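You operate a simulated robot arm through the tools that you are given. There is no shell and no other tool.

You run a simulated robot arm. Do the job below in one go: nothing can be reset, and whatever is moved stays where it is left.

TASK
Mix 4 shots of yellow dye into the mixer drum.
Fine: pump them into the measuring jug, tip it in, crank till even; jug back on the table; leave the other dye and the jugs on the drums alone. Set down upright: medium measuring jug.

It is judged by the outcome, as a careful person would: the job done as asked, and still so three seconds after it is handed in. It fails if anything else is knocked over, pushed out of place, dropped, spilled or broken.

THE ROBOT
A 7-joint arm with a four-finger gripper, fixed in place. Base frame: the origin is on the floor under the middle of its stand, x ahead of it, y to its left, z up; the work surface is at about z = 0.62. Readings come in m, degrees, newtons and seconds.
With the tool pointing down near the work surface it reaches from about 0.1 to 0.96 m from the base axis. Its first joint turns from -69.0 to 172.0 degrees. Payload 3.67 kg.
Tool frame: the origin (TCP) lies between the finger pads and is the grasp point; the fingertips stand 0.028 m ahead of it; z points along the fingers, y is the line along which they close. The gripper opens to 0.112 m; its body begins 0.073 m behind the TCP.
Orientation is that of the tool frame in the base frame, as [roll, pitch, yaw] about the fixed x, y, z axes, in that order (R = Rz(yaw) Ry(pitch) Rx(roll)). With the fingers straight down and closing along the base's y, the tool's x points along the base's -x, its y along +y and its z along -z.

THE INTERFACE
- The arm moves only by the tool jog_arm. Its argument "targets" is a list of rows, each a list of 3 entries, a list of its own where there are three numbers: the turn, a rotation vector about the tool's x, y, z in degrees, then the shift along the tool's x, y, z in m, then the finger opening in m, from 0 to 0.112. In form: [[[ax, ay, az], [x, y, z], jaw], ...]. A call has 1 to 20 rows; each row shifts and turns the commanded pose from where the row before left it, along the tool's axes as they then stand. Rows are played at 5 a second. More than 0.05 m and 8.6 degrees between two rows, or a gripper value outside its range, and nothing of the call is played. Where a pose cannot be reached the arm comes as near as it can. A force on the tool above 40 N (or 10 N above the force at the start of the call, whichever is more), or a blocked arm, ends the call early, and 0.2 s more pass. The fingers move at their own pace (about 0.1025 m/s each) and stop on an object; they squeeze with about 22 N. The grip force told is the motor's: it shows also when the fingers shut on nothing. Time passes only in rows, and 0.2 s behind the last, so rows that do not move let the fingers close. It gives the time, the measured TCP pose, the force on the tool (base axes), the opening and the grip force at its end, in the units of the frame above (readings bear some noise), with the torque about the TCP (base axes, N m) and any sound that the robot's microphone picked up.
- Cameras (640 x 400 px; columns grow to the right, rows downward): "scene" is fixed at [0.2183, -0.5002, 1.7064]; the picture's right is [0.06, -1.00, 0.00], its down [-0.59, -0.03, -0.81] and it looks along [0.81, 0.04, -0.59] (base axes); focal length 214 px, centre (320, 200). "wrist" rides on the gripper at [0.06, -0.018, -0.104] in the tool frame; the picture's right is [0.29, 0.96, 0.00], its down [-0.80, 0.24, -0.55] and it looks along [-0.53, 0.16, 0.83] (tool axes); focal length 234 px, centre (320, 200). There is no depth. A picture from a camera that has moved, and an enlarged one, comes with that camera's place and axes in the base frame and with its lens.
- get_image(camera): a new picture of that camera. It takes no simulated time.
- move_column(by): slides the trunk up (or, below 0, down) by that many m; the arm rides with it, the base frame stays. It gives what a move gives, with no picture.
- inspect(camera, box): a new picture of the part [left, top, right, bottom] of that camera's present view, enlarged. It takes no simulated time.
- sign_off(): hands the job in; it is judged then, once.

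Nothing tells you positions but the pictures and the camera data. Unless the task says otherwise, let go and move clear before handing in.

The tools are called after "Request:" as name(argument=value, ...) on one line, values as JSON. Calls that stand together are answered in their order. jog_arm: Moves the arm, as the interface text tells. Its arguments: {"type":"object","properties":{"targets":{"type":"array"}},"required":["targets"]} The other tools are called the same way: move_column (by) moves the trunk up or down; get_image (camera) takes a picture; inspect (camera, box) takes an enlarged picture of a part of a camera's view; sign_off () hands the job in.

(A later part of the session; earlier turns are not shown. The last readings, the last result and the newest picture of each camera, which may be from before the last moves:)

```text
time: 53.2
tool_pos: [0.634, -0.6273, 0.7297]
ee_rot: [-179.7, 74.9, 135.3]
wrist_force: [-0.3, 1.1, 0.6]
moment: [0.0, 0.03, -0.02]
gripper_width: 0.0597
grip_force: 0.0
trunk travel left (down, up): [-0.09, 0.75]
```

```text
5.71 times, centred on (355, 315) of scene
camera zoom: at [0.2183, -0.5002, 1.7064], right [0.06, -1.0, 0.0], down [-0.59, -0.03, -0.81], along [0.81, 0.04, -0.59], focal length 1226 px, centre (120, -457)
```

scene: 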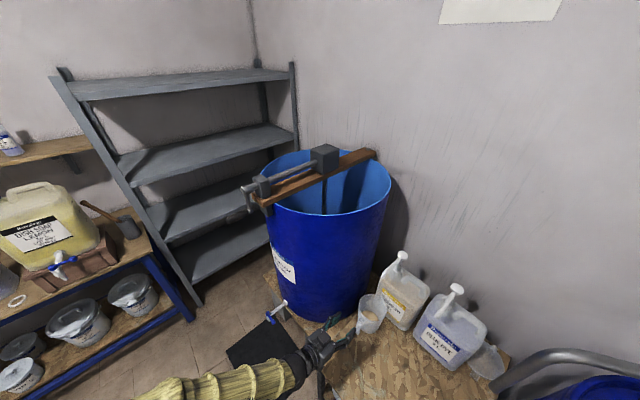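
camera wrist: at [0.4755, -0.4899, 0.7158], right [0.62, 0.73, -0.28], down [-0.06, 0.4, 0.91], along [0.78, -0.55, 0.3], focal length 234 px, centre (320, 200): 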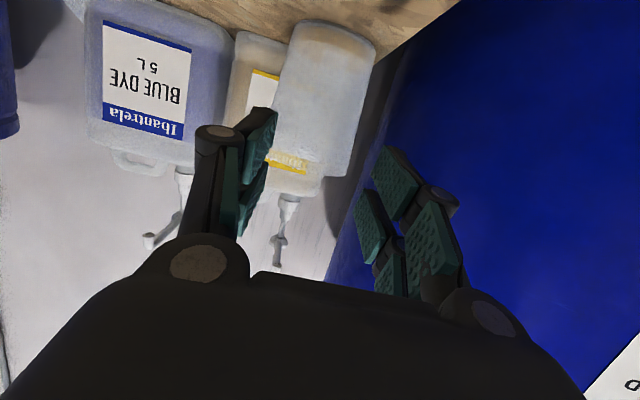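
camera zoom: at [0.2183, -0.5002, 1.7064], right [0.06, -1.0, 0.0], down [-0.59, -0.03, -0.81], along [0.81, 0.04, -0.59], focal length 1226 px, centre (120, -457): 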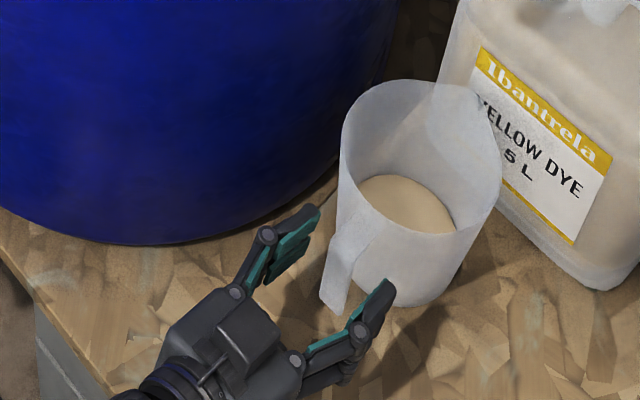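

The strap is centred between the pads. Closing on the handle.

Request:
jog_arm(targets=[[[0, 0, 0], [0, 0, 0], 0.045], [[0, 0, 0], [0, 0, 0], 0.035], [[0, 0, 0], [0, 0, 0], 0.025], [[0, 0, 0], [0, 0, 0], 0.015], [[0, 0, 0], [0, 0, 0], 0.0], [[0, 0, 0], [0, 0, 0], 0.0]])

Request:
inspect(camera="scene", box=[320, 280, 390, 350])

Request:
inspect(camera="wrist", box=[230, 0, 410, 220])

```text
time: 54.6
tool_pos: [0.6333, -0.6273, 0.7307]
ee_rot: [-179.7, 74.9, 135.2]
wrist_force: [0.9, -0.6, 1.0]
moment: [-0.2, -0.05, 0.05]
gripper_width: 0.0219
grip_force: 22.2
trunk travel left (down, up): [-0.09, 0.75]
```

```text
5.71 times, centred on (355, 315) of scene
camera zoom: at [0.2183, -0.5002, 1.7064], right [0.06, -1.0, 0.0], down [-0.59, -0.03, -0.81], along [0.81, 0.04, -0.59], focal length 1226 px, centre (120, -457)
```

zoom: 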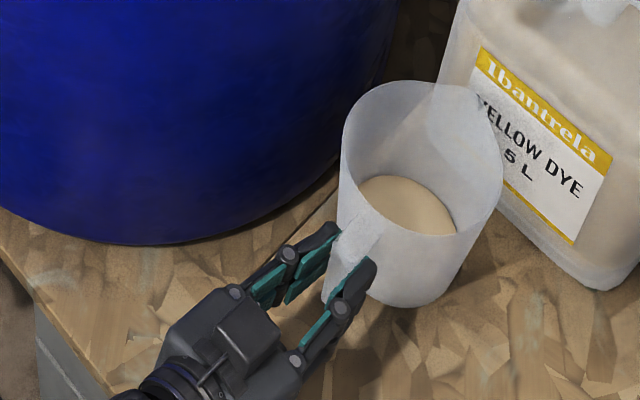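

```text
1.82 times, centred on (320, 110) of wrist
camera zoom: at [0.5382, -0.5595, 0.7], right [0.62, 0.73, -0.28], down [-0.06, 0.4, 0.91], along [0.78, -0.55, 0.3], focal length 426 px, centre (320, 364)
```

zoom: 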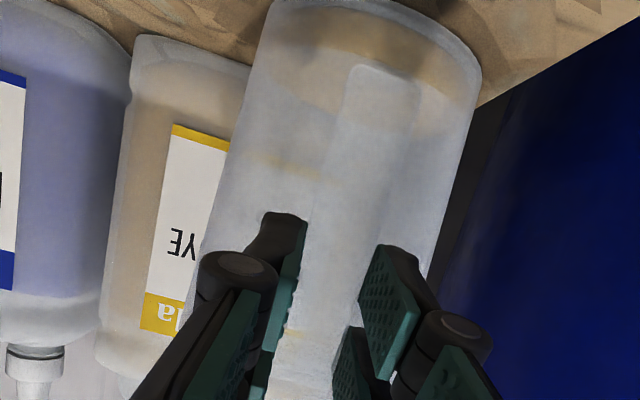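

Gripped at 0.022 m. I'll lift 3 cm and check that the filled jug stays level.

Request:
jog_arm(targets=[[[0, 0, 0], [-0.0097, 0, -0.0026], 0.0], [[0, 0, 0], [-0.0097, 0, -0.0026], 0.0], [[0, 0, 0], [-0.0097, 0, -0.0026], 0.0], [[0, 0, 0], [0, 0, 0], 0.0]])

Request:
inspect(camera="scene", box=[320, 280, 390, 350])

Request:
inspect(camera="wrist", box=[230, 0, 410, 220])

```text
time: 55.6
tool_pos: [0.6327, -0.6269, 0.7607]
ee_rot: [-179.8, 74.9, 135.2]
wrist_force: [-0.5, 0.4, -2.2]
moment: [0.16, 0.15, -0.02]
gripper_width: 0.0219
grip_force: 22.4
trunk travel left (down, up): [-0.09, 0.75]
```

```text
5.71 times, centred on (355, 315) of scene
camera zoom: at [0.2183, -0.5002, 1.7064], right [0.06, -1.0, 0.0], down [-0.59, -0.03, -0.81], along [0.81, 0.04, -0.59], focal length 1226 px, centre (120, -457)
```

zoom: 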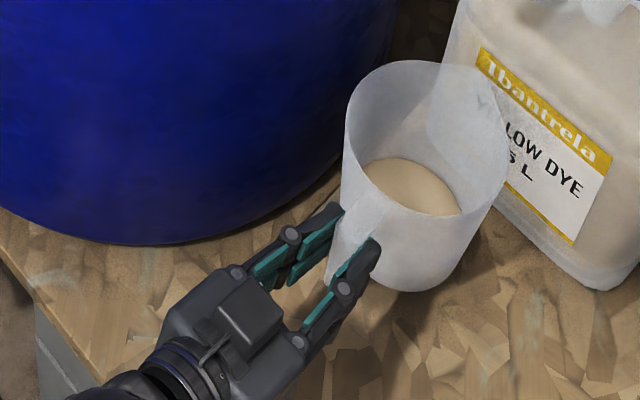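

```text
1.82 times, centred on (320, 110) of wrist
camera zoom: at [0.5385, -0.5589, 0.7289], right [0.62, 0.73, -0.28], down [-0.06, 0.4, 0.91], along [0.78, -0.55, 0.3], focal length 426 px, centre (320, 364)
```

zoom: 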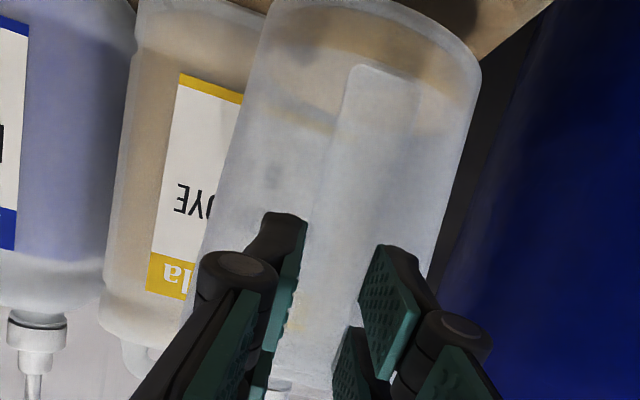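

The jug is stable and level, and adds about 2 N. I'll retreat slowly out from under the nozzle.

Request:
jog_arm(targets=[[[0, 0, 0], [0.0026, 0, -0.0097], 0.0], [[0, 0, 0], [0.0045, 0, -0.0169], 0.0], [[0, 0, 0], [0.0052, 0, -0.0193], 0.0], [[0, 0, 0], [0.0052, 0, -0.0193], 0.0], [[0, 0, 0], [0.0052, 0, -0.0193], 0.0], [[0, 0, 0], [0.0052, 0, -0.0193], 0.0], [[0, 0, 0], [0.0052, 0, -0.0193], 0.0], [[0, 0, 0], [0.0045, 0, -0.0169], 0.0], [[0, 0, 0], [0.0026, 0, -0.0097], 0.0], [[0, 0, 0], [0, 0, 0], 0.0]])

Request:
get_image(camera="scene")

Request:
get_image(camera="wrist")

```text
time: 58.0
tool_pos: [0.5229, -0.5355, 0.7293]
ee_rot: [170.2, 70.6, 124.8]
wrist_force: [1.2, 2.4, 12.2]
moment: [-0.67, -0.53, 0.22]
gripper_width: 0.0219
grip_force: 22.0
trunk travel left (down, up): [-0.09, 0.75]
stopped in row 10: the arm was blocked; the commanded pose is now the measured one
```

```text
taken
```

scene: 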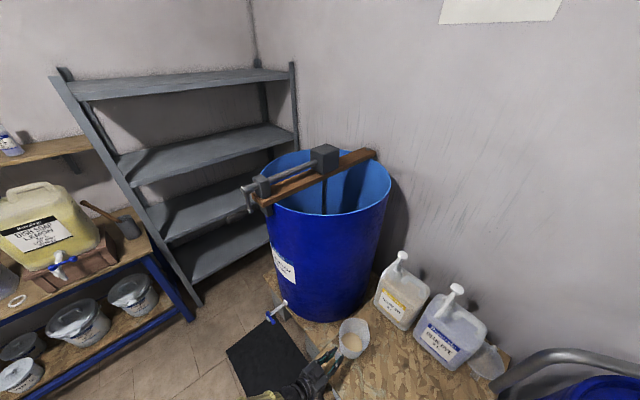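

```text
taken
camera wrist: at [0.4294, -0.4638, 0.7056], right [0.63, 0.74, -0.22], down [-0.05, 0.32, 0.95], along [0.77, -0.59, 0.24], focal length 234 px, centre (320, 200)
```

wrist: 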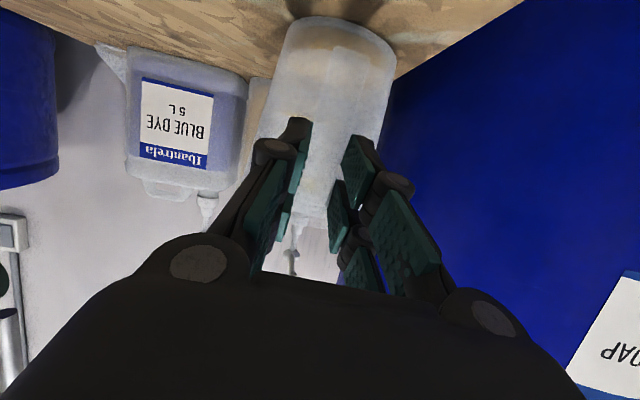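

The arm ran into a joint limit while retreating and sagged, so the jug seems to be touching the table. I'll check closely before doing anything else.

Request:
inspect(camera="scene", box=[300, 300, 390, 400])

Request:
inspect(camera="wrist", box=[220, 0, 420, 220])

```text
4.00 times, centred on (345, 350) of scene
camera zoom: at [0.2183, -0.5002, 1.7064], right [0.06, -1.0, 0.0], down [-0.59, -0.03, -0.81], along [0.81, 0.04, -0.59], focal length 858 px, centre (220, -400)
```

zoom: 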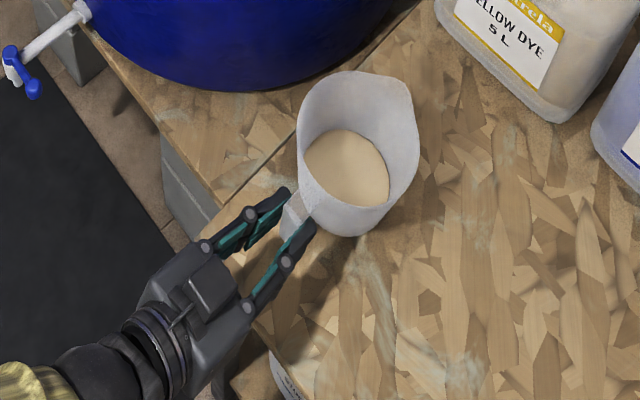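

```text
1.82 times, centred on (320, 110) of wrist
camera zoom: at [0.4294, -0.4638, 0.7056], right [0.63, 0.74, -0.22], down [-0.05, 0.32, 0.95], along [0.77, -0.59, 0.24], focal length 426 px, centre (320, 364)
```

zoom: 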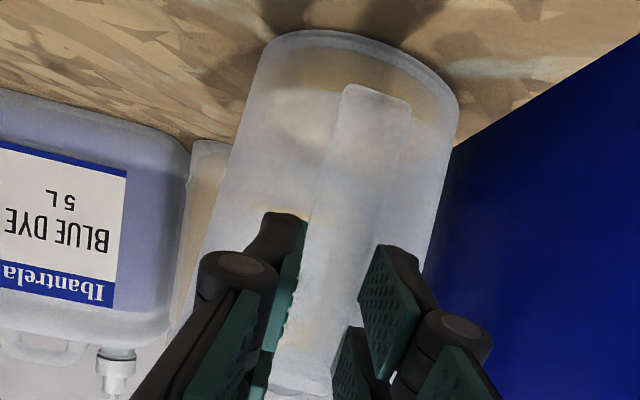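

No spill: the jug is just resting on the table at about a 5° tilt. Raising the trunk lifts it without moving any arm joint, so I'll do that first.

Request:
move_column(by=0.1)

Request:
inspect(camera="scene", box=[300, 300, 390, 400])

Request:
get_image(camera="wrist")

```text
time: 59.3
tool_pos: [0.5232, -0.5364, 0.8273]
ee_rot: [170.4, 70.4, 124.8]
wrist_force: [-0.7, -0.8, -3.0]
moment: [0.13, 0.16, -0.01]
gripper_width: 0.0222
grip_force: 21.5
trunk travel left (down, up): [-0.19, 0.65]
```

```text
4.00 times, centred on (345, 350) of scene
camera zoom: at [0.2183, -0.5002, 1.7064], right [0.06, -1.0, 0.0], down [-0.59, -0.03, -0.81], along [0.81, 0.04, -0.59], focal length 858 px, centre (220, -400)
```

zoom: 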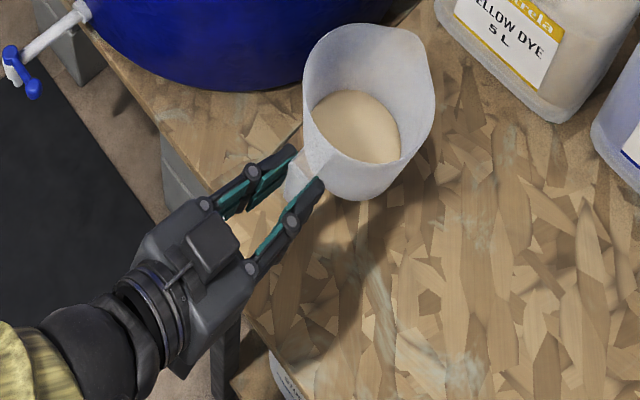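

```text
taken
camera wrist: at [0.4291, -0.464, 0.8044], right [0.63, 0.74, -0.22], down [-0.04, 0.32, 0.95], along [0.77, -0.59, 0.23], focal length 234 px, centre (320, 200)
```

wrist: 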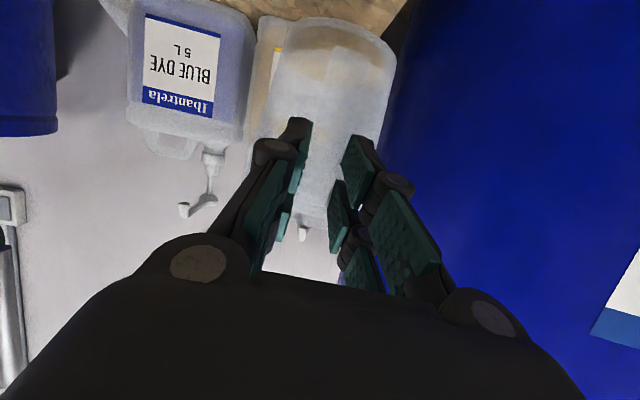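

The jug is clear of the table and holding well. Its path straight up is free of the nozzle and drum, so I'll raise the trunk in stages.

Request:
move_column(by=0.3)

Request:
get_image(camera="scene")

Request:
get_image(camera="wrist")

```text
time: 62.3
tool_pos: [0.5233, -0.5366, 1.1278]
ee_rot: [170.4, 70.3, 124.8]
wrist_force: [-0.3, -0.6, -2.9]
moment: [0.17, 0.14, 0.04]
gripper_width: 0.0222
grip_force: 22.4
trunk travel left (down, up): [-0.49, 0.35]
```

```text
taken
```

scene: 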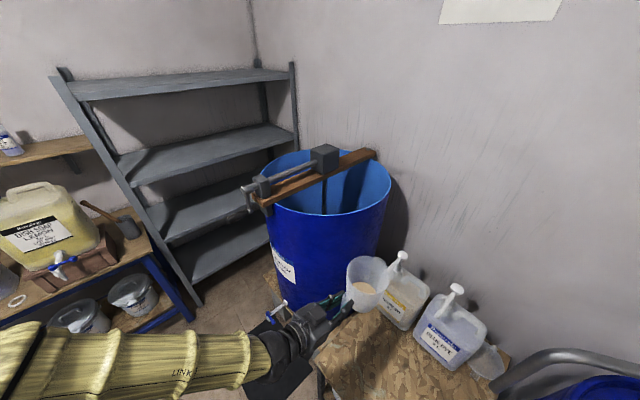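

```text
taken
camera wrist: at [0.4292, -0.4641, 1.1046], right [0.63, 0.74, -0.22], down [-0.04, 0.32, 0.95], along [0.77, -0.59, 0.23], focal length 234 px, centre (320, 200)
```

wrist: 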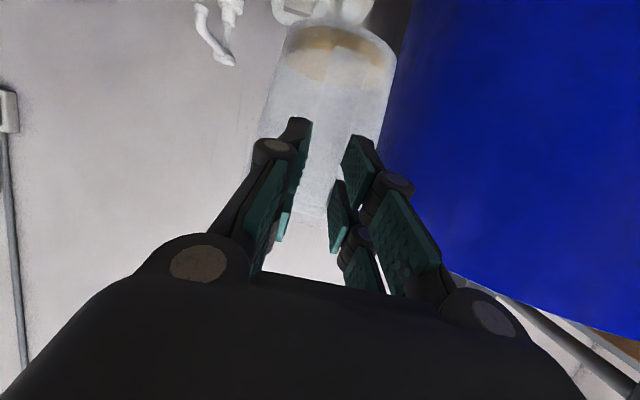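

From this view I get the drum rim at z ≈ 1.23, centre about (1.06, -0.487) and radius about 0.278. I'll raise the trunk further so the jug clears the rim.

Request:
move_column(by=0.33)

Request:
get_image(camera="scene")

Request:
get_image(camera="wrist")

```text
time: 65.6
tool_pos: [0.5232, -0.536, 1.4574]
ee_rot: [170.4, 70.4, 124.8]
wrist_force: [-0.8, -0.7, -2.5]
moment: [0.2, 0.15, -0.02]
gripper_width: 0.0223
grip_force: 22.4
trunk travel left (down, up): [-0.82, 0.02]
```

```text
taken
```

scene: 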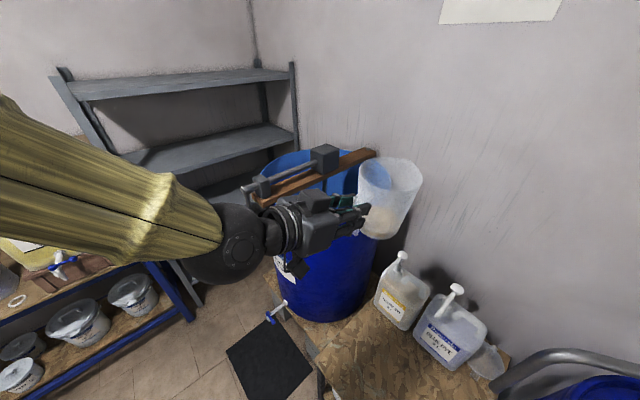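

```text
taken
camera wrist: at [0.4292, -0.4643, 1.4346], right [0.63, 0.74, -0.22], down [-0.04, 0.32, 0.95], along [0.77, -0.59, 0.23], focal length 234 px, centre (320, 200)
```

wrist: 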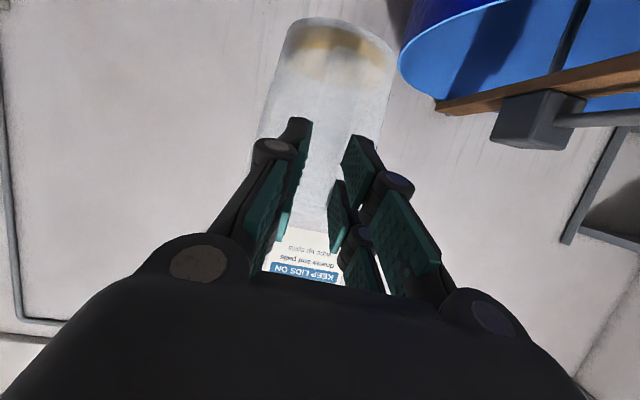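

The gearbox centre triangulates to about (1.07, -0.47, 1.29), and the jug bottom at z ≈ 1.35 clears everything on the near-right side. I'll move partway toward the drum, then square the jug up with the tool facing azimuth -29°.

Request:
jog_arm(targets=[[[0, 0, 0], [-0.0008, 0.011, 0.004], 0.0], [[0, 0, 0], [-0.0015, 0.0205, 0.0076], 0.0], [[0, 0, 0], [-0.0017, 0.0245, 0.009], 0.0], [[0, 0, 0], [-0.0017, 0.0245, 0.009], 0.0], [[0, 0, 0], [-0.0012, 0.018, 0.0066], 0.0], [[-3.86, -0.96, -2.03], [0, 0, 0], 0.0], [[-3.86, -0.96, -2.03], [0, 0, 0], 0.0], [[-3.86, -0.96, -2.03], [0, 0, 0], 0.0], [[-3.86, -0.96, -2.03], [0, 0, 0], 0.0]])

Request:
get_image(camera="scene")

Request:
get_image(camera="wrist")

```text
time: 67.6
tool_pos: [0.6179, -0.4952, 1.4579]
ee_rot: [-179.8, 75.2, 151.3]
wrist_force: [-0.7, -0.7, -1.0]
moment: [0.11, 0.23, 0.06]
gripper_width: 0.022
grip_force: 21.7
trunk travel left (down, up): [-0.82, 0.02]
```

```text
taken
```

scene: 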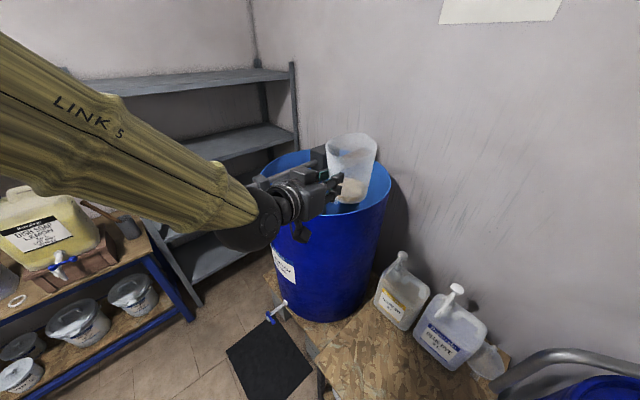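

```text
taken
camera wrist: at [0.5083, -0.4566, 1.427], right [0.4, 0.87, -0.28], down [-0.17, 0.37, 0.91], along [0.9, -0.32, 0.3], focal length 234 px, centre (320, 200)
```

wrist: 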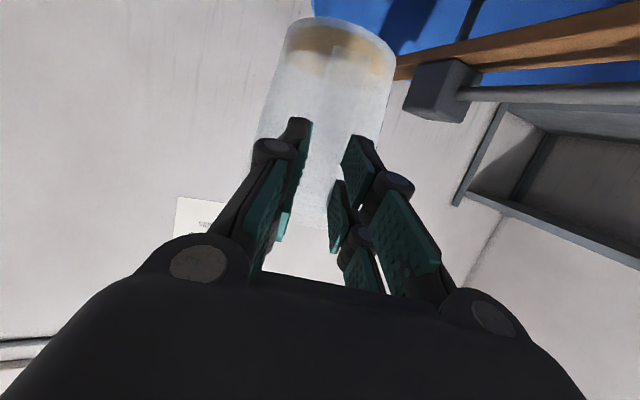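

Request:
jog_arm(targets=[[[0, 0, 0], [-0.0019, 0.0096, 0.0071], 0.0], [[0, 0, 0], [-0.0038, 0.0192, 0.0142], 0.0], [[0, 0, 0], [-0.0038, 0.0192, 0.0142], 0.0], [[0, 0, 0], [-0.0038, 0.0192, 0.0142], 0.0], [[0, 0, 0], [-0.0038, 0.0192, 0.0142], 0.0], [[0, 0, 0], [-0.0038, 0.0192, 0.0142], 0.0], [[0, 0, 0], [-0.0038, 0.0192, 0.0142], 0.0], [[0, 0, 0], [-0.0019, 0.0096, 0.0071], 0.0], [[0, 0, 0], [0, 0, 0], 0.0]])

Request:
get_image(camera="scene")

Request:
get_image(camera="wrist")

```text
time: 69.6
tool_pos: [0.7756, -0.4269, 1.4577]
ee_rot: [-179.8, 75.1, 151.4]
wrist_force: [0.6, -0.4, -2.2]
moment: [0.12, 0.23, 0.0]
gripper_width: 0.022
grip_force: 21.9
trunk travel left (down, up): [-0.82, 0.02]
```

```text
taken
```

scene: 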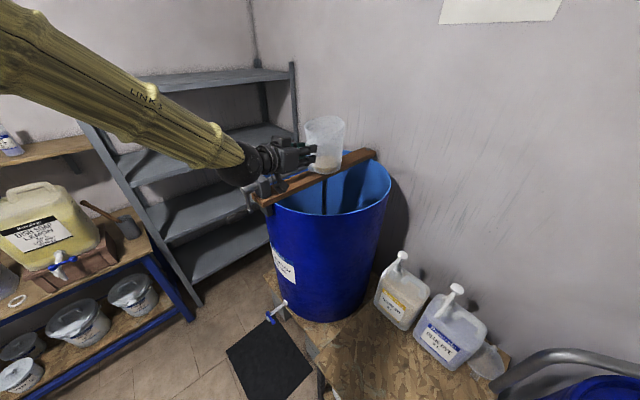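

```text
taken
camera wrist: at [0.6656, -0.3874, 1.4269], right [0.4, 0.87, -0.28], down [-0.17, 0.37, 0.91], along [0.9, -0.32, 0.3], focal length 234 px, centre (320, 200)
```

wrist: 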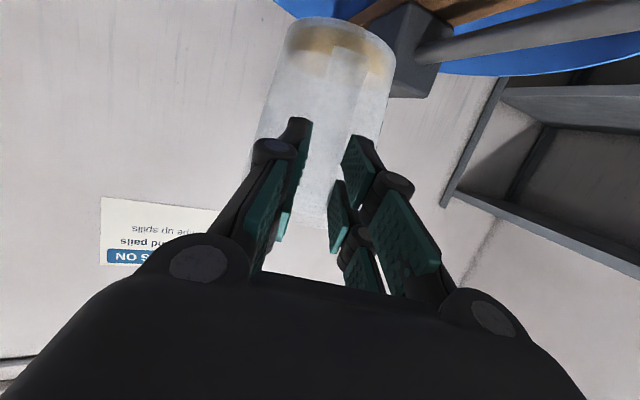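

The jug's lip is positioned to come over the open near-right part of the drum. I'll lift 3 cm for margin over the rim, then tip to 60°, before any dye should flow.

Request:
jog_arm(targets=[[[0, 0, 0], [-0.0145, 0, -0.0039], 0.0], [[0, 0, 0], [-0.0145, 0, -0.0039], 0.0], [[0, 6, 0], [0, 0, 0], 0.0], [[0, 6, 0], [0, 0, 0], 0.0], [[0, 6, 0], [0, 0, 0], 0.0], [[0, 6, 0], [0, 0, 0], 0.0], [[0, 6, 0], [0, 0, 0], 0.0], [[0, 6, 0], [0, 0, 0], 0.0], [[0, 6, 0], [0, 0, 0], 0.0], [[0, 6, 0], [0, 0, 0], 0.0], [[0, 6, 0], [0, 0, 0], 0.0]])

Request:
get_image(camera="scene")

Request:
get_image(camera="wrist")

```text
time: 72.0
tool_pos: [0.7753, -0.4269, 1.4868]
ee_rot: [-179.9, 21.0, 151.0]
wrist_force: [0.0, 0.5, -2.0]
moment: [0.04, 0.1, -0.01]
gripper_width: 0.0222
grip_force: 21.7
trunk travel left (down, up): [-0.82, 0.02]
```

```text
taken
```

scene: 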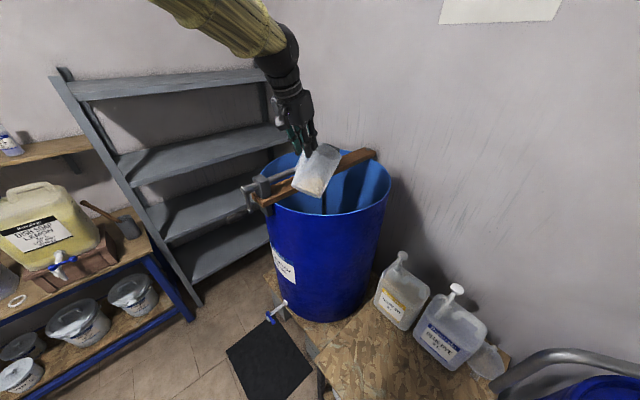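

```text
taken
camera wrist: at [0.6851, -0.3996, 1.5625], right [0.23, 0.97, -0.1], down [0.6, -0.06, 0.8], along [0.77, -0.25, -0.59], focal length 234 px, centre (320, 200)
```

wrist: 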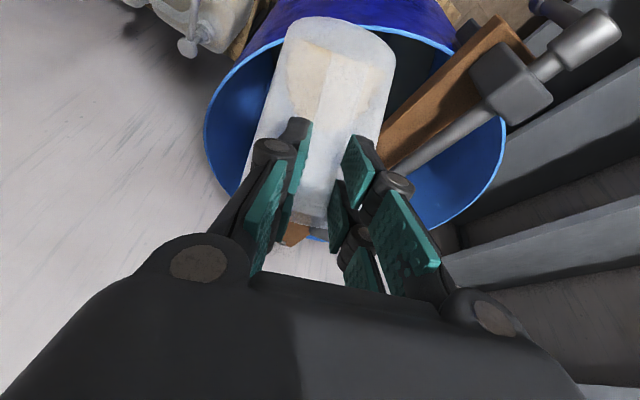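

From above, the jug sits over the drum opening, clear of plank and rim. I'll tip on slowly to about 70° and check where the dye is.

Request:
jog_arm(targets=[[[0, 4, 0], [0, 0, 0], 0.0], [[0, 4, 0], [0, 0, 0], 0.0], [[0, 4, 0], [0, 0, 0], 0.0], [[0, 4, 0], [0, 0, 0], 0.0]])

Request:
inspect(camera="scene", box=[240, 90, 400, 230])

Request:
get_image(camera="wrist")

```text
time: 73.0
tool_pos: [0.7757, -0.4278, 1.4861]
ee_rot: [-179.9, 5.0, 151.0]
wrist_force: [0.0, -0.2, -2.3]
moment: [0.03, 0.02, 0.03]
gripper_width: 0.0218
grip_force: 22.1
trunk travel left (down, up): [-0.82, 0.02]
```

```text
2.86 times, centred on (320, 160) of scene
camera zoom: at [0.2183, -0.5002, 1.7064], right [0.06, -1.0, 0.0], down [-0.59, -0.03, -0.81], along [0.81, 0.04, -0.59], focal length 613 px, centre (320, 314)
```

zoom: 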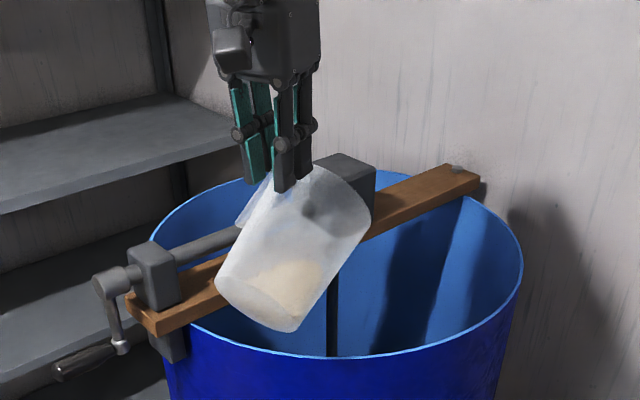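

```text
taken
camera wrist: at [0.707, -0.4117, 1.5852], right [0.21, 0.98, -0.03], down [0.77, -0.15, 0.62], along [0.6, -0.15, -0.78], focal length 234 px, centre (320, 200)
```

wrist: 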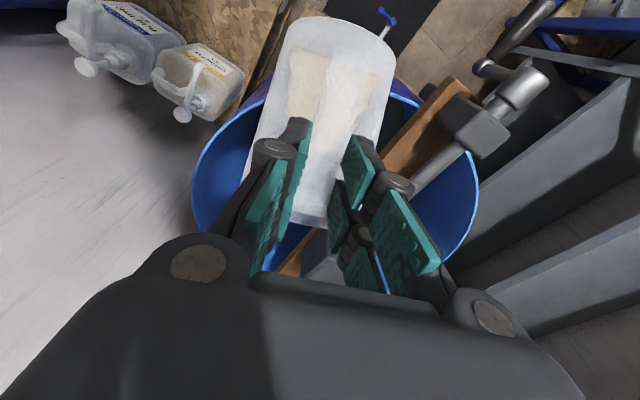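

The dye is still in the jug, and the stream would fall midway between the plank and the front rim. I'll keep tipping slowly while moving outward so the lip stays over that spot.

Request:
jog_arm(targets=[[[0, 4, 0], [-0.0108, 0, 0.001], 0.0], [[0, 4, 0], [-0.011, 0, 0.0], 0.0], [[0, 4, 0], [-0.0113, 0, -0.001], 0.0], [[0, 0, 0], [0, 0, 0], 0.0]])

Request:
inspect(camera="scene", box=[240, 90, 400, 230])

Request:
get_image(camera="wrist")

```text
time: 74.0
tool_pos: [0.8025, -0.4436, 1.4891]
ee_rot: [-180.0, -7.1, 151.1]
wrist_force: [0.4, -0.1, -2.4]
moment: [-0.01, -0.03, 0.04]
gripper_width: 0.0221
grip_force: 22.0
trunk travel left (down, up): [-0.82, 0.02]
```

```text
2.86 times, centred on (320, 160) of scene
camera zoom: at [0.2183, -0.5002, 1.7064], right [0.06, -1.0, 0.0], down [-0.59, -0.03, -0.81], along [0.81, 0.04, -0.59], focal length 613 px, centre (320, 314)
```

zoom: 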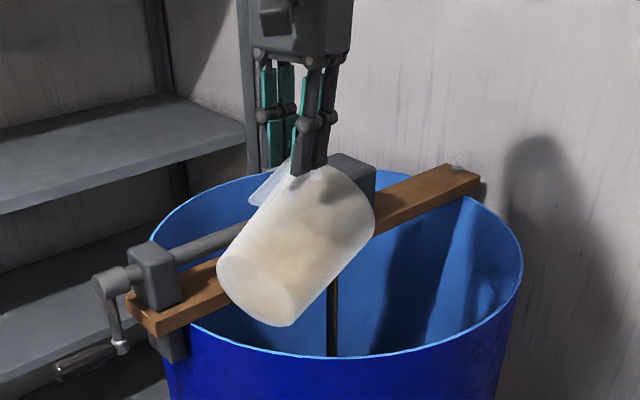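

```text
taken
camera wrist: at [0.7536, -0.4376, 1.5994], right [0.21, 0.98, 0.03], down [0.87, -0.21, 0.45], along [0.45, -0.07, -0.89], focal length 234 px, centre (320, 200)
```

wrist: 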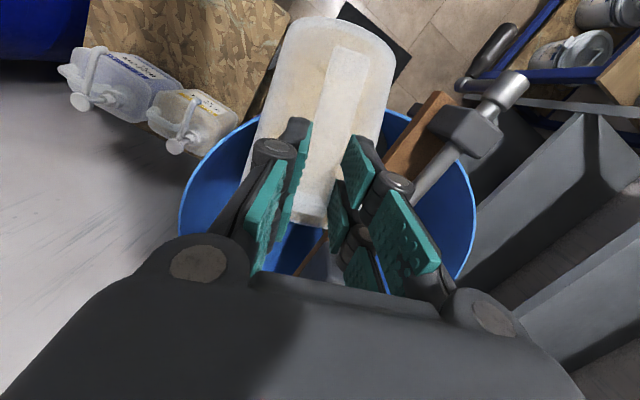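

Request:
jog_arm(targets=[[[0, 3, 0], [-0.0084, 0, -0.0014], 0.0], [[0, 3, 0], [-0.0084, 0, -0.0018], 0.0], [[0, 3, 0], [-0.0084, 0, -0.0022], 0.0], [[0, 3, 0], [-0.0084, 0, -0.0026], 0.0], [[0, 0, 0], [0, 0, 0], 0.0]])

Request:
inspect(camera="scene", box=[240, 90, 400, 230])

Request:
get_image(camera="wrist")

```text
time: 75.2
tool_pos: [0.8332, -0.4601, 1.4892]
ee_rot: [-179.9, -18.9, 151.0]
wrist_force: [-0.5, 0.3, -1.6]
moment: [-0.07, -0.07, 0.02]
gripper_width: 0.0222
grip_force: 22.4
trunk travel left (down, up): [-0.82, 0.02]
```

```text
2.86 times, centred on (320, 160) of scene
camera zoom: at [0.2183, -0.5002, 1.7064], right [0.06, -1.0, 0.0], down [-0.59, -0.03, -0.81], along [0.81, 0.04, -0.59], focal length 613 px, centre (320, 314)
```

zoom: 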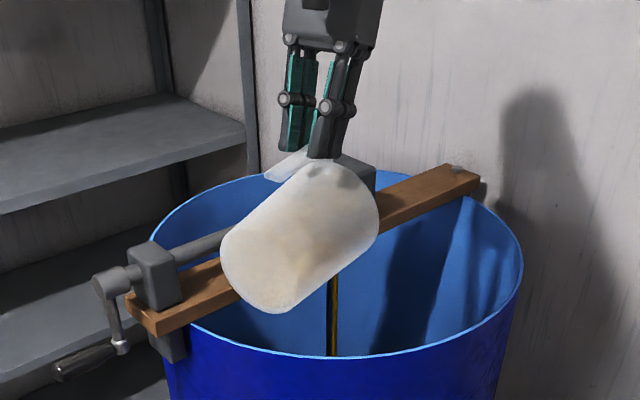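

```text
taken
camera wrist: at [0.8039, -0.4653, 1.6084], right [0.23, 0.97, 0.09], down [0.93, -0.24, 0.27], along [0.28, 0.03, -0.96], focal length 234 px, centre (320, 200)
```

wrist: 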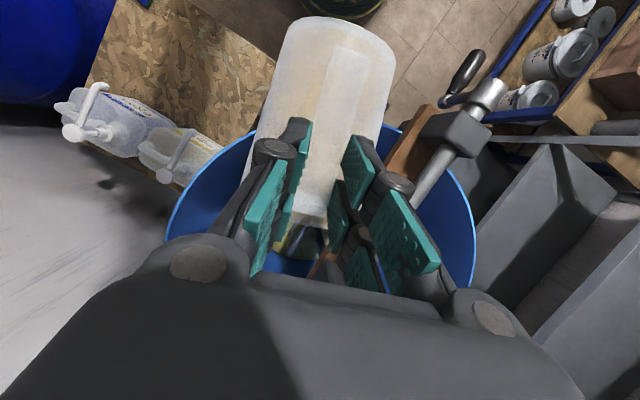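

Dye is now streaming into the drum (a yellow thread is visible beside the stirrer shaft). I'll continue tipping to drain it fully.

Request:
jog_arm(targets=[[[0, 2.5, 0], [-0.007, 0, -0.0026], 0.0], [[0, 2.5, 0], [-0.007, 0, -0.0028], 0.0], [[0, 2.5, 0], [-0.007, 0, -0.003], 0.0], [[0, 2.5, 0], [-0.0068, 0, -0.0033], 0.0], [[0, 0, 0], [0, 0, 0], 0.0], [[0, 0, 0], [0, 0, 0], 0.0], [[0, 0, 0], [0, 0, 0], 0.0], [[0, 0, 0], [0, 0, 0], 0.0]])

Request:
inspect(camera="scene", box=[240, 90, 400, 230])

Request:
get_image(camera="wrist")

```text
time: 77.0
tool_pos: [0.8463, -0.4678, 1.4895]
ee_rot: [-179.8, -24.0, 151.0]
wrist_force: [0.1, -0.9, -1.0]
moment: [-0.04, -0.05, 0.02]
gripper_width: 0.0221
grip_force: 22.4
out of reach, approached as far as the arm can: row 3, 4
trunk travel left (down, up): [-0.82, 0.02]
```

```text
2.86 times, centred on (320, 160) of scene
camera zoom: at [0.2183, -0.5002, 1.7064], right [0.06, -1.0, 0.0], down [-0.59, -0.03, -0.81], along [0.81, 0.04, -0.59], focal length 613 px, centre (320, 314)
```

zoom: 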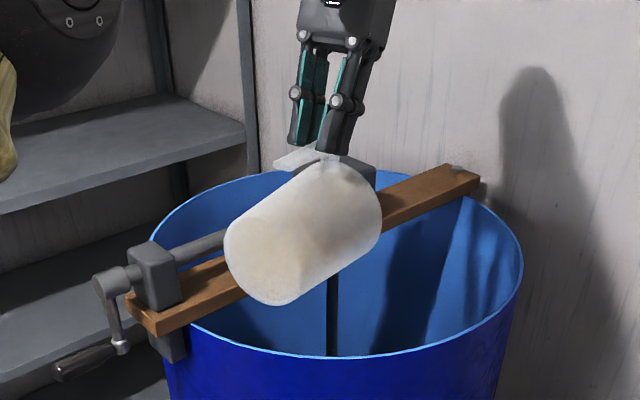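

```text
taken
camera wrist: at [0.8275, -0.4787, 1.6094], right [0.23, 0.97, 0.12], down [0.95, -0.25, 0.18], along [0.21, 0.07, -0.98], focal length 234 px, centre (320, 200)
```

wrist: 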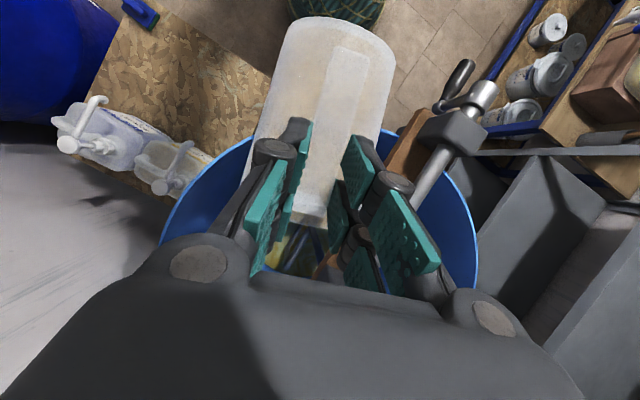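

The arm reached its limit at about 99° of tip. I'll check whether the jug has drained.

Request:
inspect(camera="wrist", box=[220, 0, 420, 300])

Request:
inspect(camera="scene", box=[285, 120, 345, 190])

```text
1.33 times, centred on (320, 150) of wrist
camera zoom: at [0.8275, -0.4787, 1.6094], right [0.23, 0.97, 0.12], down [0.95, -0.25, 0.18], along [0.21, 0.07, -0.98], focal length 312 px, centre (320, 267)
```

zoom: 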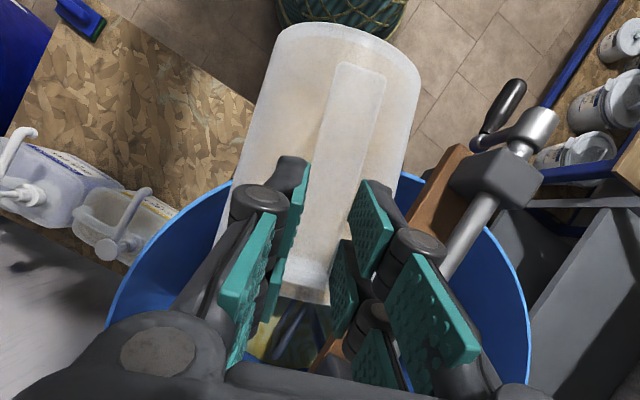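

```text
5.71 times, centred on (315, 155) of scene
camera zoom: at [0.2183, -0.5002, 1.7064], right [0.06, -1.0, 0.0], down [-0.59, -0.03, -0.81], along [0.81, 0.04, -0.59], focal length 1226 px, centre (349, 457)
```

zoom: 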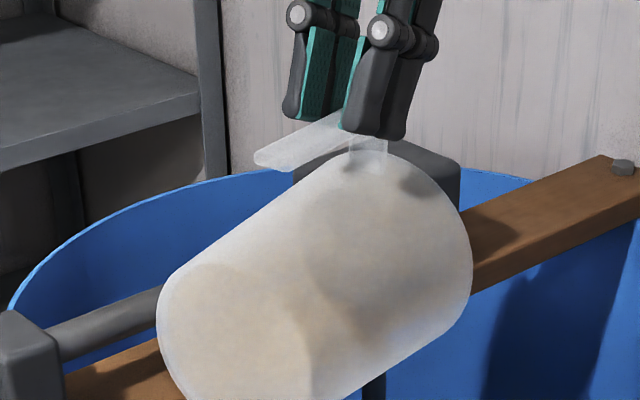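

Request:
jog_arm(targets=[[[0, 0, 0], [0, 0, 0], 0.0], [[0, 0, 0], [0, 0, 0], 0.0], [[0, 0, 0], [0, 0, 0], 0.0], [[0, 0, 0], [0, 0, 0], 0.0], [[0, 0, 0], [0, 0, 0], 0.0], [[0, 0, 0], [0, 0, 0], 0.0], [[0, 0, 0], [0, 0, 0], 0.0], [[0, 0, 0], [0, 0, 0], 0.0]])

Request:
inspect(camera="scene", box=[285, 120, 345, 220])

Request:
inspect(camera="wrist", box=[260, 180, 360, 290])

```text
time: 78.8
tool_pos: [0.8467, -0.4682, 1.4903]
ee_rot: [-180.0, -24.0, 151.0]
wrist_force: [0.2, -0.5, -0.7]
moment: [-0.02, -0.07, 0.03]
gripper_width: 0.0217
grip_force: 21.9
trunk travel left (down, up): [-0.82, 0.02]
```

```text
4.00 times, centred on (315, 170) of scene
camera zoom: at [0.2183, -0.5002, 1.7064], right [0.06, -1.0, 0.0], down [-0.59, -0.03, -0.81], along [0.81, 0.04, -0.59], focal length 858 px, centre (340, 320)
```

zoom: 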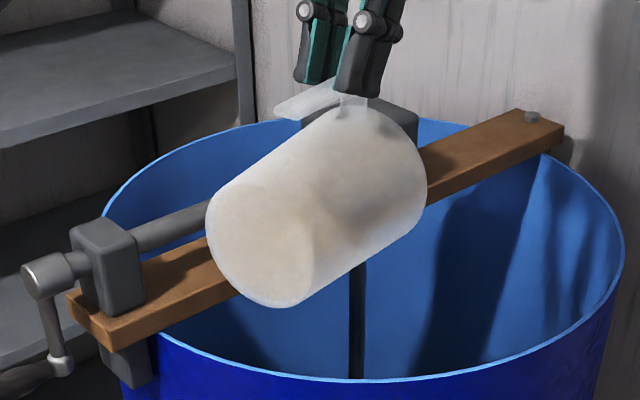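

```text
3.64 times, centred on (310, 235) of wrist
camera zoom: at [0.8275, -0.4787, 1.6093], right [0.23, 0.97, 0.12], down [0.95, -0.25, 0.18], along [0.21, 0.07, -0.98], focal length 852 px, centre (356, 73)
```

zoom: 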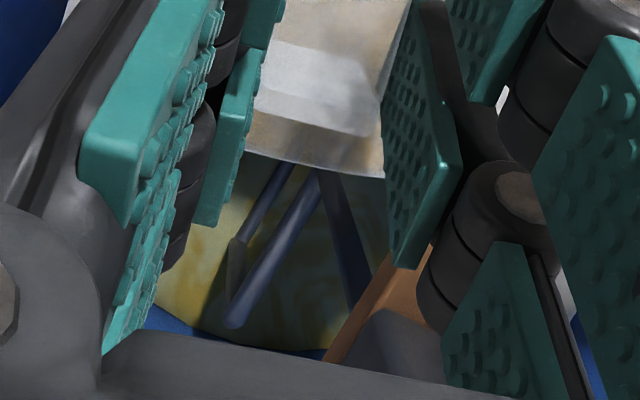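

The drum contents now show yellow swirls and the wrist load has dropped to about 0.7 N, so the jug looks drained. I'll bring it back upright over the drum and look inside.

Request:
jog_arm(targets=[[[0, -2.5, 0], [0.0068, 0, 0.0033], 0.0], [[0, -2.5, 0], [0.007, 0, 0.003], 0.0], [[0, -2.5, 0], [0.007, 0, 0.0028], 0.0], [[0, -2.5, 0], [0.007, 0, 0.0026], 0.0], [[0, -3, 0], [0.0084, 0, 0.0026], 0.0], [[0, -3, 0], [0.0084, 0, 0.0022], 0.0], [[0, -3, 0], [0.0084, 0, 0.0018], 0.0], [[0, -3, 0], [0.0084, 0, 0.0014], 0.0], [[0, -4, 0], [0.0113, 0, 0.001], 0.0], [[0, -4, 0], [0.011, 0, 0.0], 0.0], [[0, -4, 0], [0.0108, 0, -0.001], 0.0]])

Request:
inspect(camera="scene", box=[240, 90, 400, 230])

```text
time: 81.2
tool_pos: [0.7603, -0.4188, 1.4853]
ee_rot: [-179.9, 10.1, 151.0]
wrist_force: [0.4, -0.7, -1.0]
moment: [0.03, -0.03, 0.02]
gripper_width: 0.0219
grip_force: 22.1
trunk travel left (down, up): [-0.82, 0.02]
```

```text
2.86 times, centred on (320, 160) of scene
camera zoom: at [0.2183, -0.5002, 1.7064], right [0.06, -1.0, 0.0], down [-0.59, -0.03, -0.81], along [0.81, 0.04, -0.59], focal length 613 px, centre (320, 314)
```

zoom: 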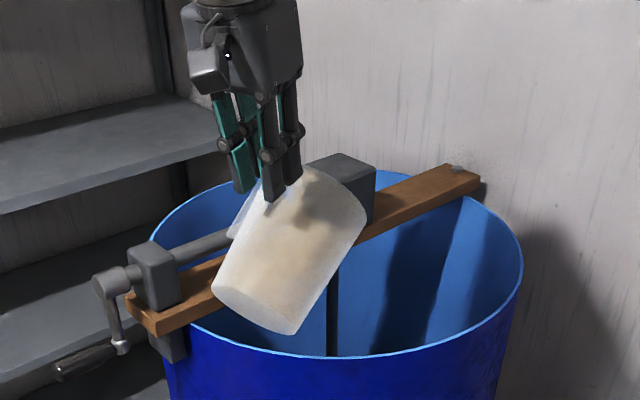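

Request:
jog_arm(targets=[[[0, -7, 0], [0, 0, 0], 0.0], [[0, -7, 0], [0, 0, 0], 0.0], [[0, -7, 0], [0, 0, 0], 0.0], [[0, -7, 0], [0, 0, 0], 0.0], [[0, -7, 0], [0, 0, 0], 0.0], [[0, -7, 0], [0, 0, 0], 0.0], [[0, -7, 0], [0, 0, 0], 0.0], [[0, -7, 0], [0, 0, 0], 0.0], [[0, -7, 0], [0, 0, 0], 0.0], [[0, -2, 0], [0, 0, 0], 0.0]])

Request:
inspect(camera="scene", box=[260, 80, 380, 200])

Request:
get_image(camera="scene")

Request:
get_image(camera="wrist")

```text
time: 83.4
tool_pos: [0.7619, -0.4213, 1.4844]
ee_rot: [-179.7, 75.1, 151.3]
wrist_force: [-0.8, 0.2, -0.8]
moment: [0.05, 0.08, 0.01]
gripper_width: 0.0219
grip_force: 21.9
trunk travel left (down, up): [-0.82, 0.02]
```

```text
3.33 times, centred on (320, 140) of scene
camera zoom: at [0.2183, -0.5002, 1.7064], right [0.06, -1.0, 0.0], down [-0.59, -0.03, -0.81], along [0.81, 0.04, -0.59], focal length 715 px, centre (320, 400)
```

zoom: 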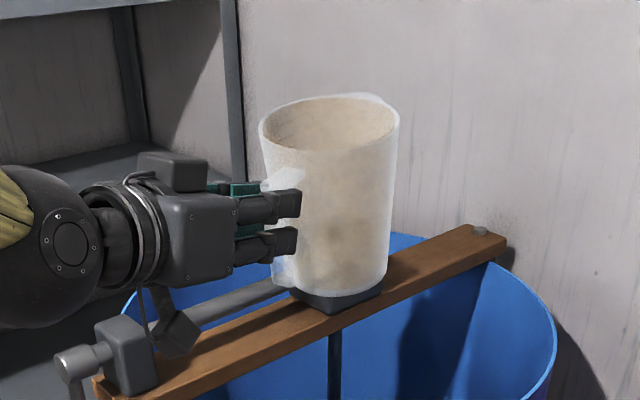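

```text
taken
```

scene: 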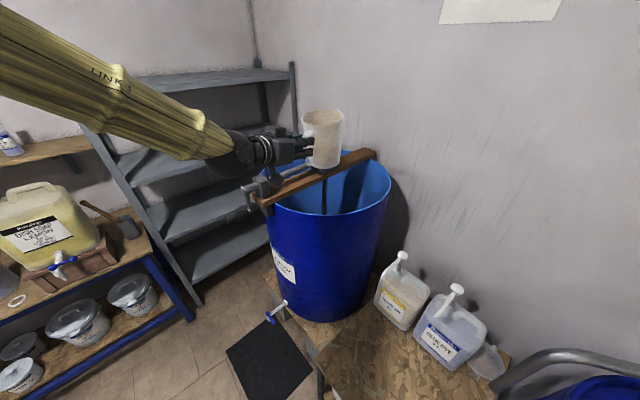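

```text
taken
camera wrist: at [0.6509, -0.3813, 1.454], right [0.4, 0.87, -0.28], down [-0.17, 0.37, 0.91], along [0.9, -0.32, 0.3], focal length 234 px, centre (320, 200)
```

wrist: 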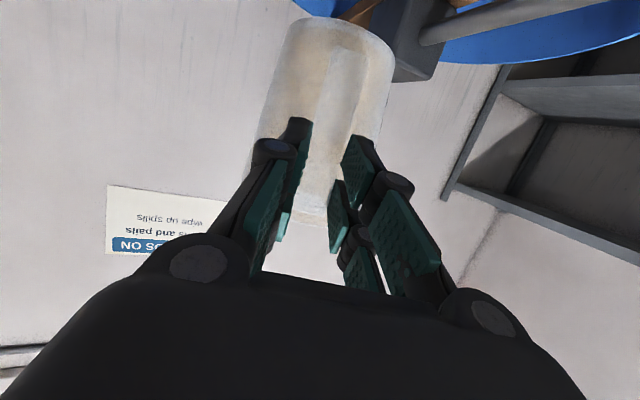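

The jug is empty: the thick band of dye at its base is gone and the load moment dropped to the empty-jug value. Now I'll carry it back, swinging to azimuth -50° to a descent column well clear of both pump nozzles.

Request:
jog_arm(targets=[[[2.34, 0, 0.63], [0.0031, -0.0336, -0.0115], 0.0], [[2.34, 0, 0.63], [0.0027, -0.0341, -0.0101], 0.0], [[2.34, 0, 0.63], [0.0023, -0.0345, -0.0087], 0.0], [[2.34, 0, 0.63], [0.002, -0.0348, -0.0073], 0.0], [[2.34, 0, 0.63], [0.0016, -0.0351, -0.0058], 0.0], [[2.34, 0, 0.63], [0.0012, -0.0353, -0.0044], 0.0], [[2.34, 0, 0.63], [0.0008, -0.0355, -0.003], 0.0], [[2.34, 0, 0.63], [0.0004, -0.0356, -0.0015], 0.0], [[2.34, 0, 0.63], [0, -0.0357, 0], 0.0], [[0, 0, 0], [0, 0, 0], 0.0]])

Request:
get_image(camera="scene")

Request:
get_image(camera="wrist")

```text
time: 85.6
tool_pos: [0.5202, -0.6321, 1.4848]
ee_rot: [-179.7, 75.1, 129.5]
wrist_force: [0.3, 0.6, -1.2]
moment: [0.1, 0.07, -0.03]
gripper_width: 0.0219
grip_force: 22.1
trunk travel left (down, up): [-0.82, 0.02]
```

```text
taken
```

scene: 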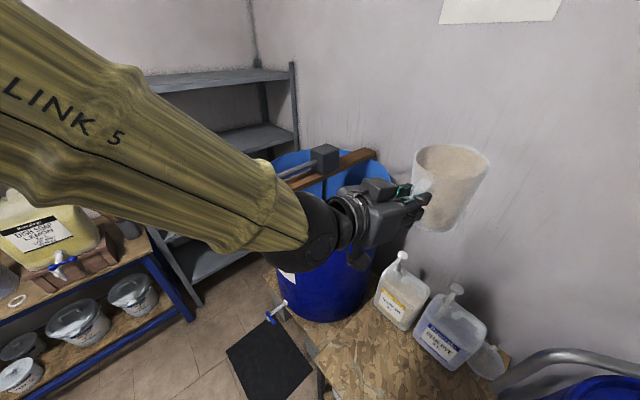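

```text
taken
camera wrist: at [0.4336, -0.5554, 1.4534], right [0.7, 0.66, -0.28], down [-0.02, 0.41, 0.91], along [0.72, -0.63, 0.3], focal length 234 px, centre (320, 200)
```

wrist: 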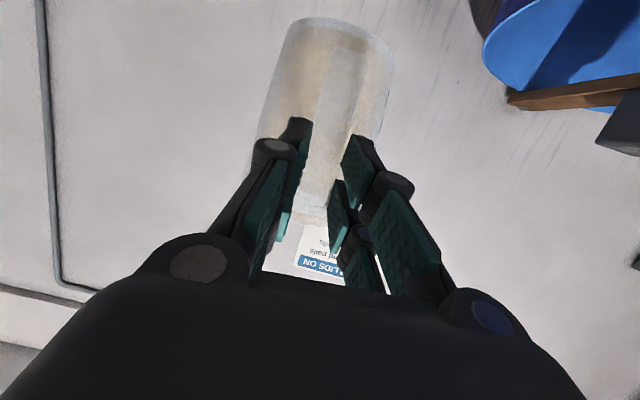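

Request:
inspect(camera="scene", box=[390, 130, 510, 240])

Request:
inspect(camera="wrist", box=[230, 0, 410, 220])

```text
3.64 times, centred on (450, 185) of scene
camera zoom: at [0.2183, -0.5002, 1.7064], right [0.06, -1.0, 0.0], down [-0.59, -0.03, -0.81], along [0.81, 0.04, -0.59], focal length 780 px, centre (-153, 254)
```

zoom: 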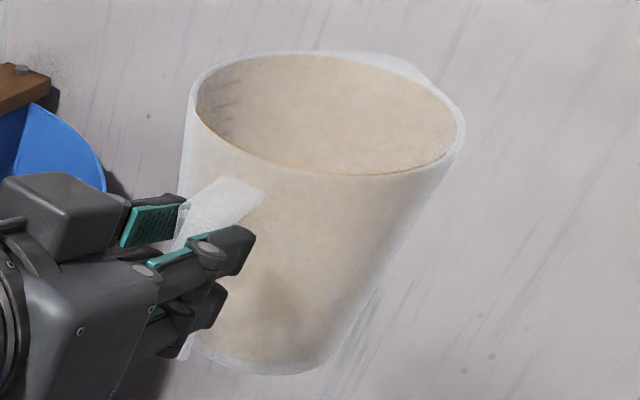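

```text
1.82 times, centred on (320, 110) of wrist
camera zoom: at [0.4336, -0.5554, 1.4534], right [0.7, 0.66, -0.28], down [-0.02, 0.41, 0.91], along [0.72, -0.63, 0.3], focal length 426 px, centre (320, 364)
```

zoom: 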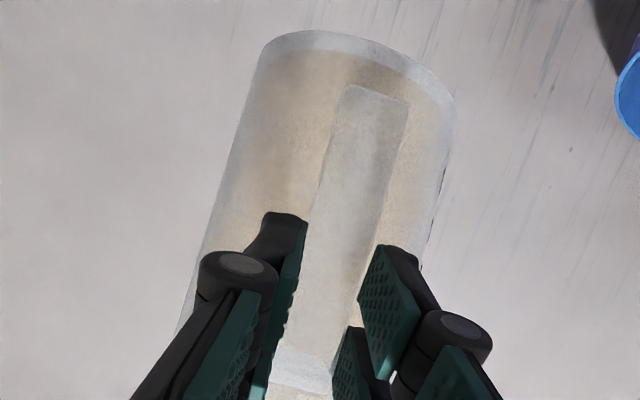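

Only a stained film remains inside. I'll lower the trunk in stages to bring the jug down to the table.

Request:
move_column(by=-0.5)

Request:
get_image(camera="scene")

Request:
get_image(camera="wrist")

```text
refused: -0.5 is not a number from -0.4 to 0.4
```

```text
taken
```

scene: 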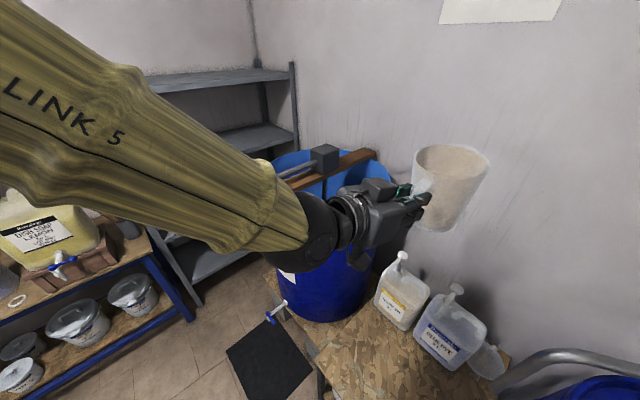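

```text
taken
camera wrist: at [0.4336, -0.5554, 1.4534], right [0.7, 0.66, -0.28], down [-0.02, 0.41, 0.91], along [0.72, -0.63, 0.3], focal length 234 px, centre (320, 200)
```

wrist: 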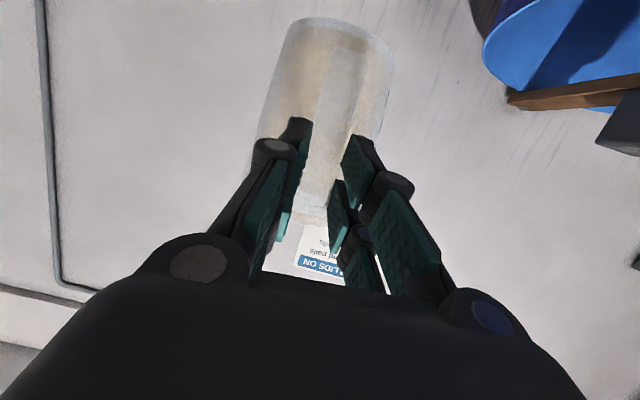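

The trunk moves at most 0.4 m per call, so I'll lower it in smaller stages.

Request:
move_column(by=-0.38)

Request:
get_image(camera="scene")

Request:
get_image(camera="wrist")

```text
time: 89.2
tool_pos: [0.5186, -0.6326, 1.1039]
ee_rot: [-179.9, 75.1, 129.2]
wrist_force: [0.3, 0.3, -1.1]
moment: [0.11, 0.07, -0.03]
gripper_width: 0.0219
grip_force: 22.1
trunk travel left (down, up): [-0.44, 0.4]
```

```text
taken
```

scene: 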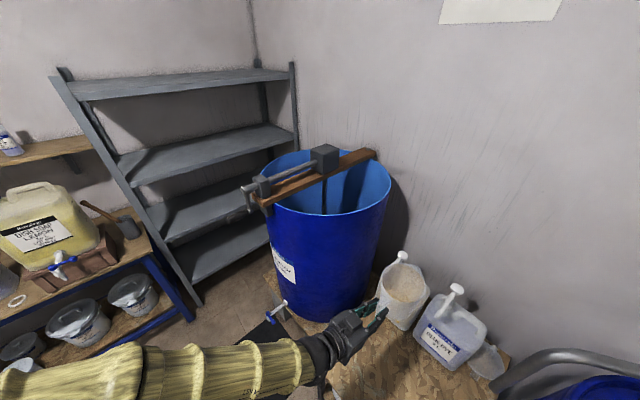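

```text
taken
camera wrist: at [0.433, -0.5561, 1.0733], right [0.7, 0.66, -0.28], down [-0.02, 0.41, 0.91], along [0.72, -0.63, 0.3], focal length 234 px, centre (320, 200)
```

wrist: 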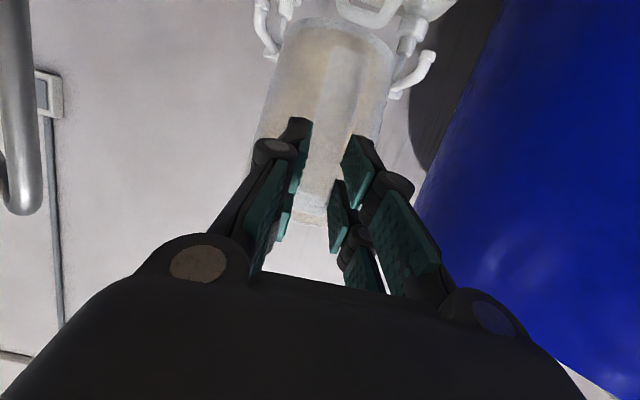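

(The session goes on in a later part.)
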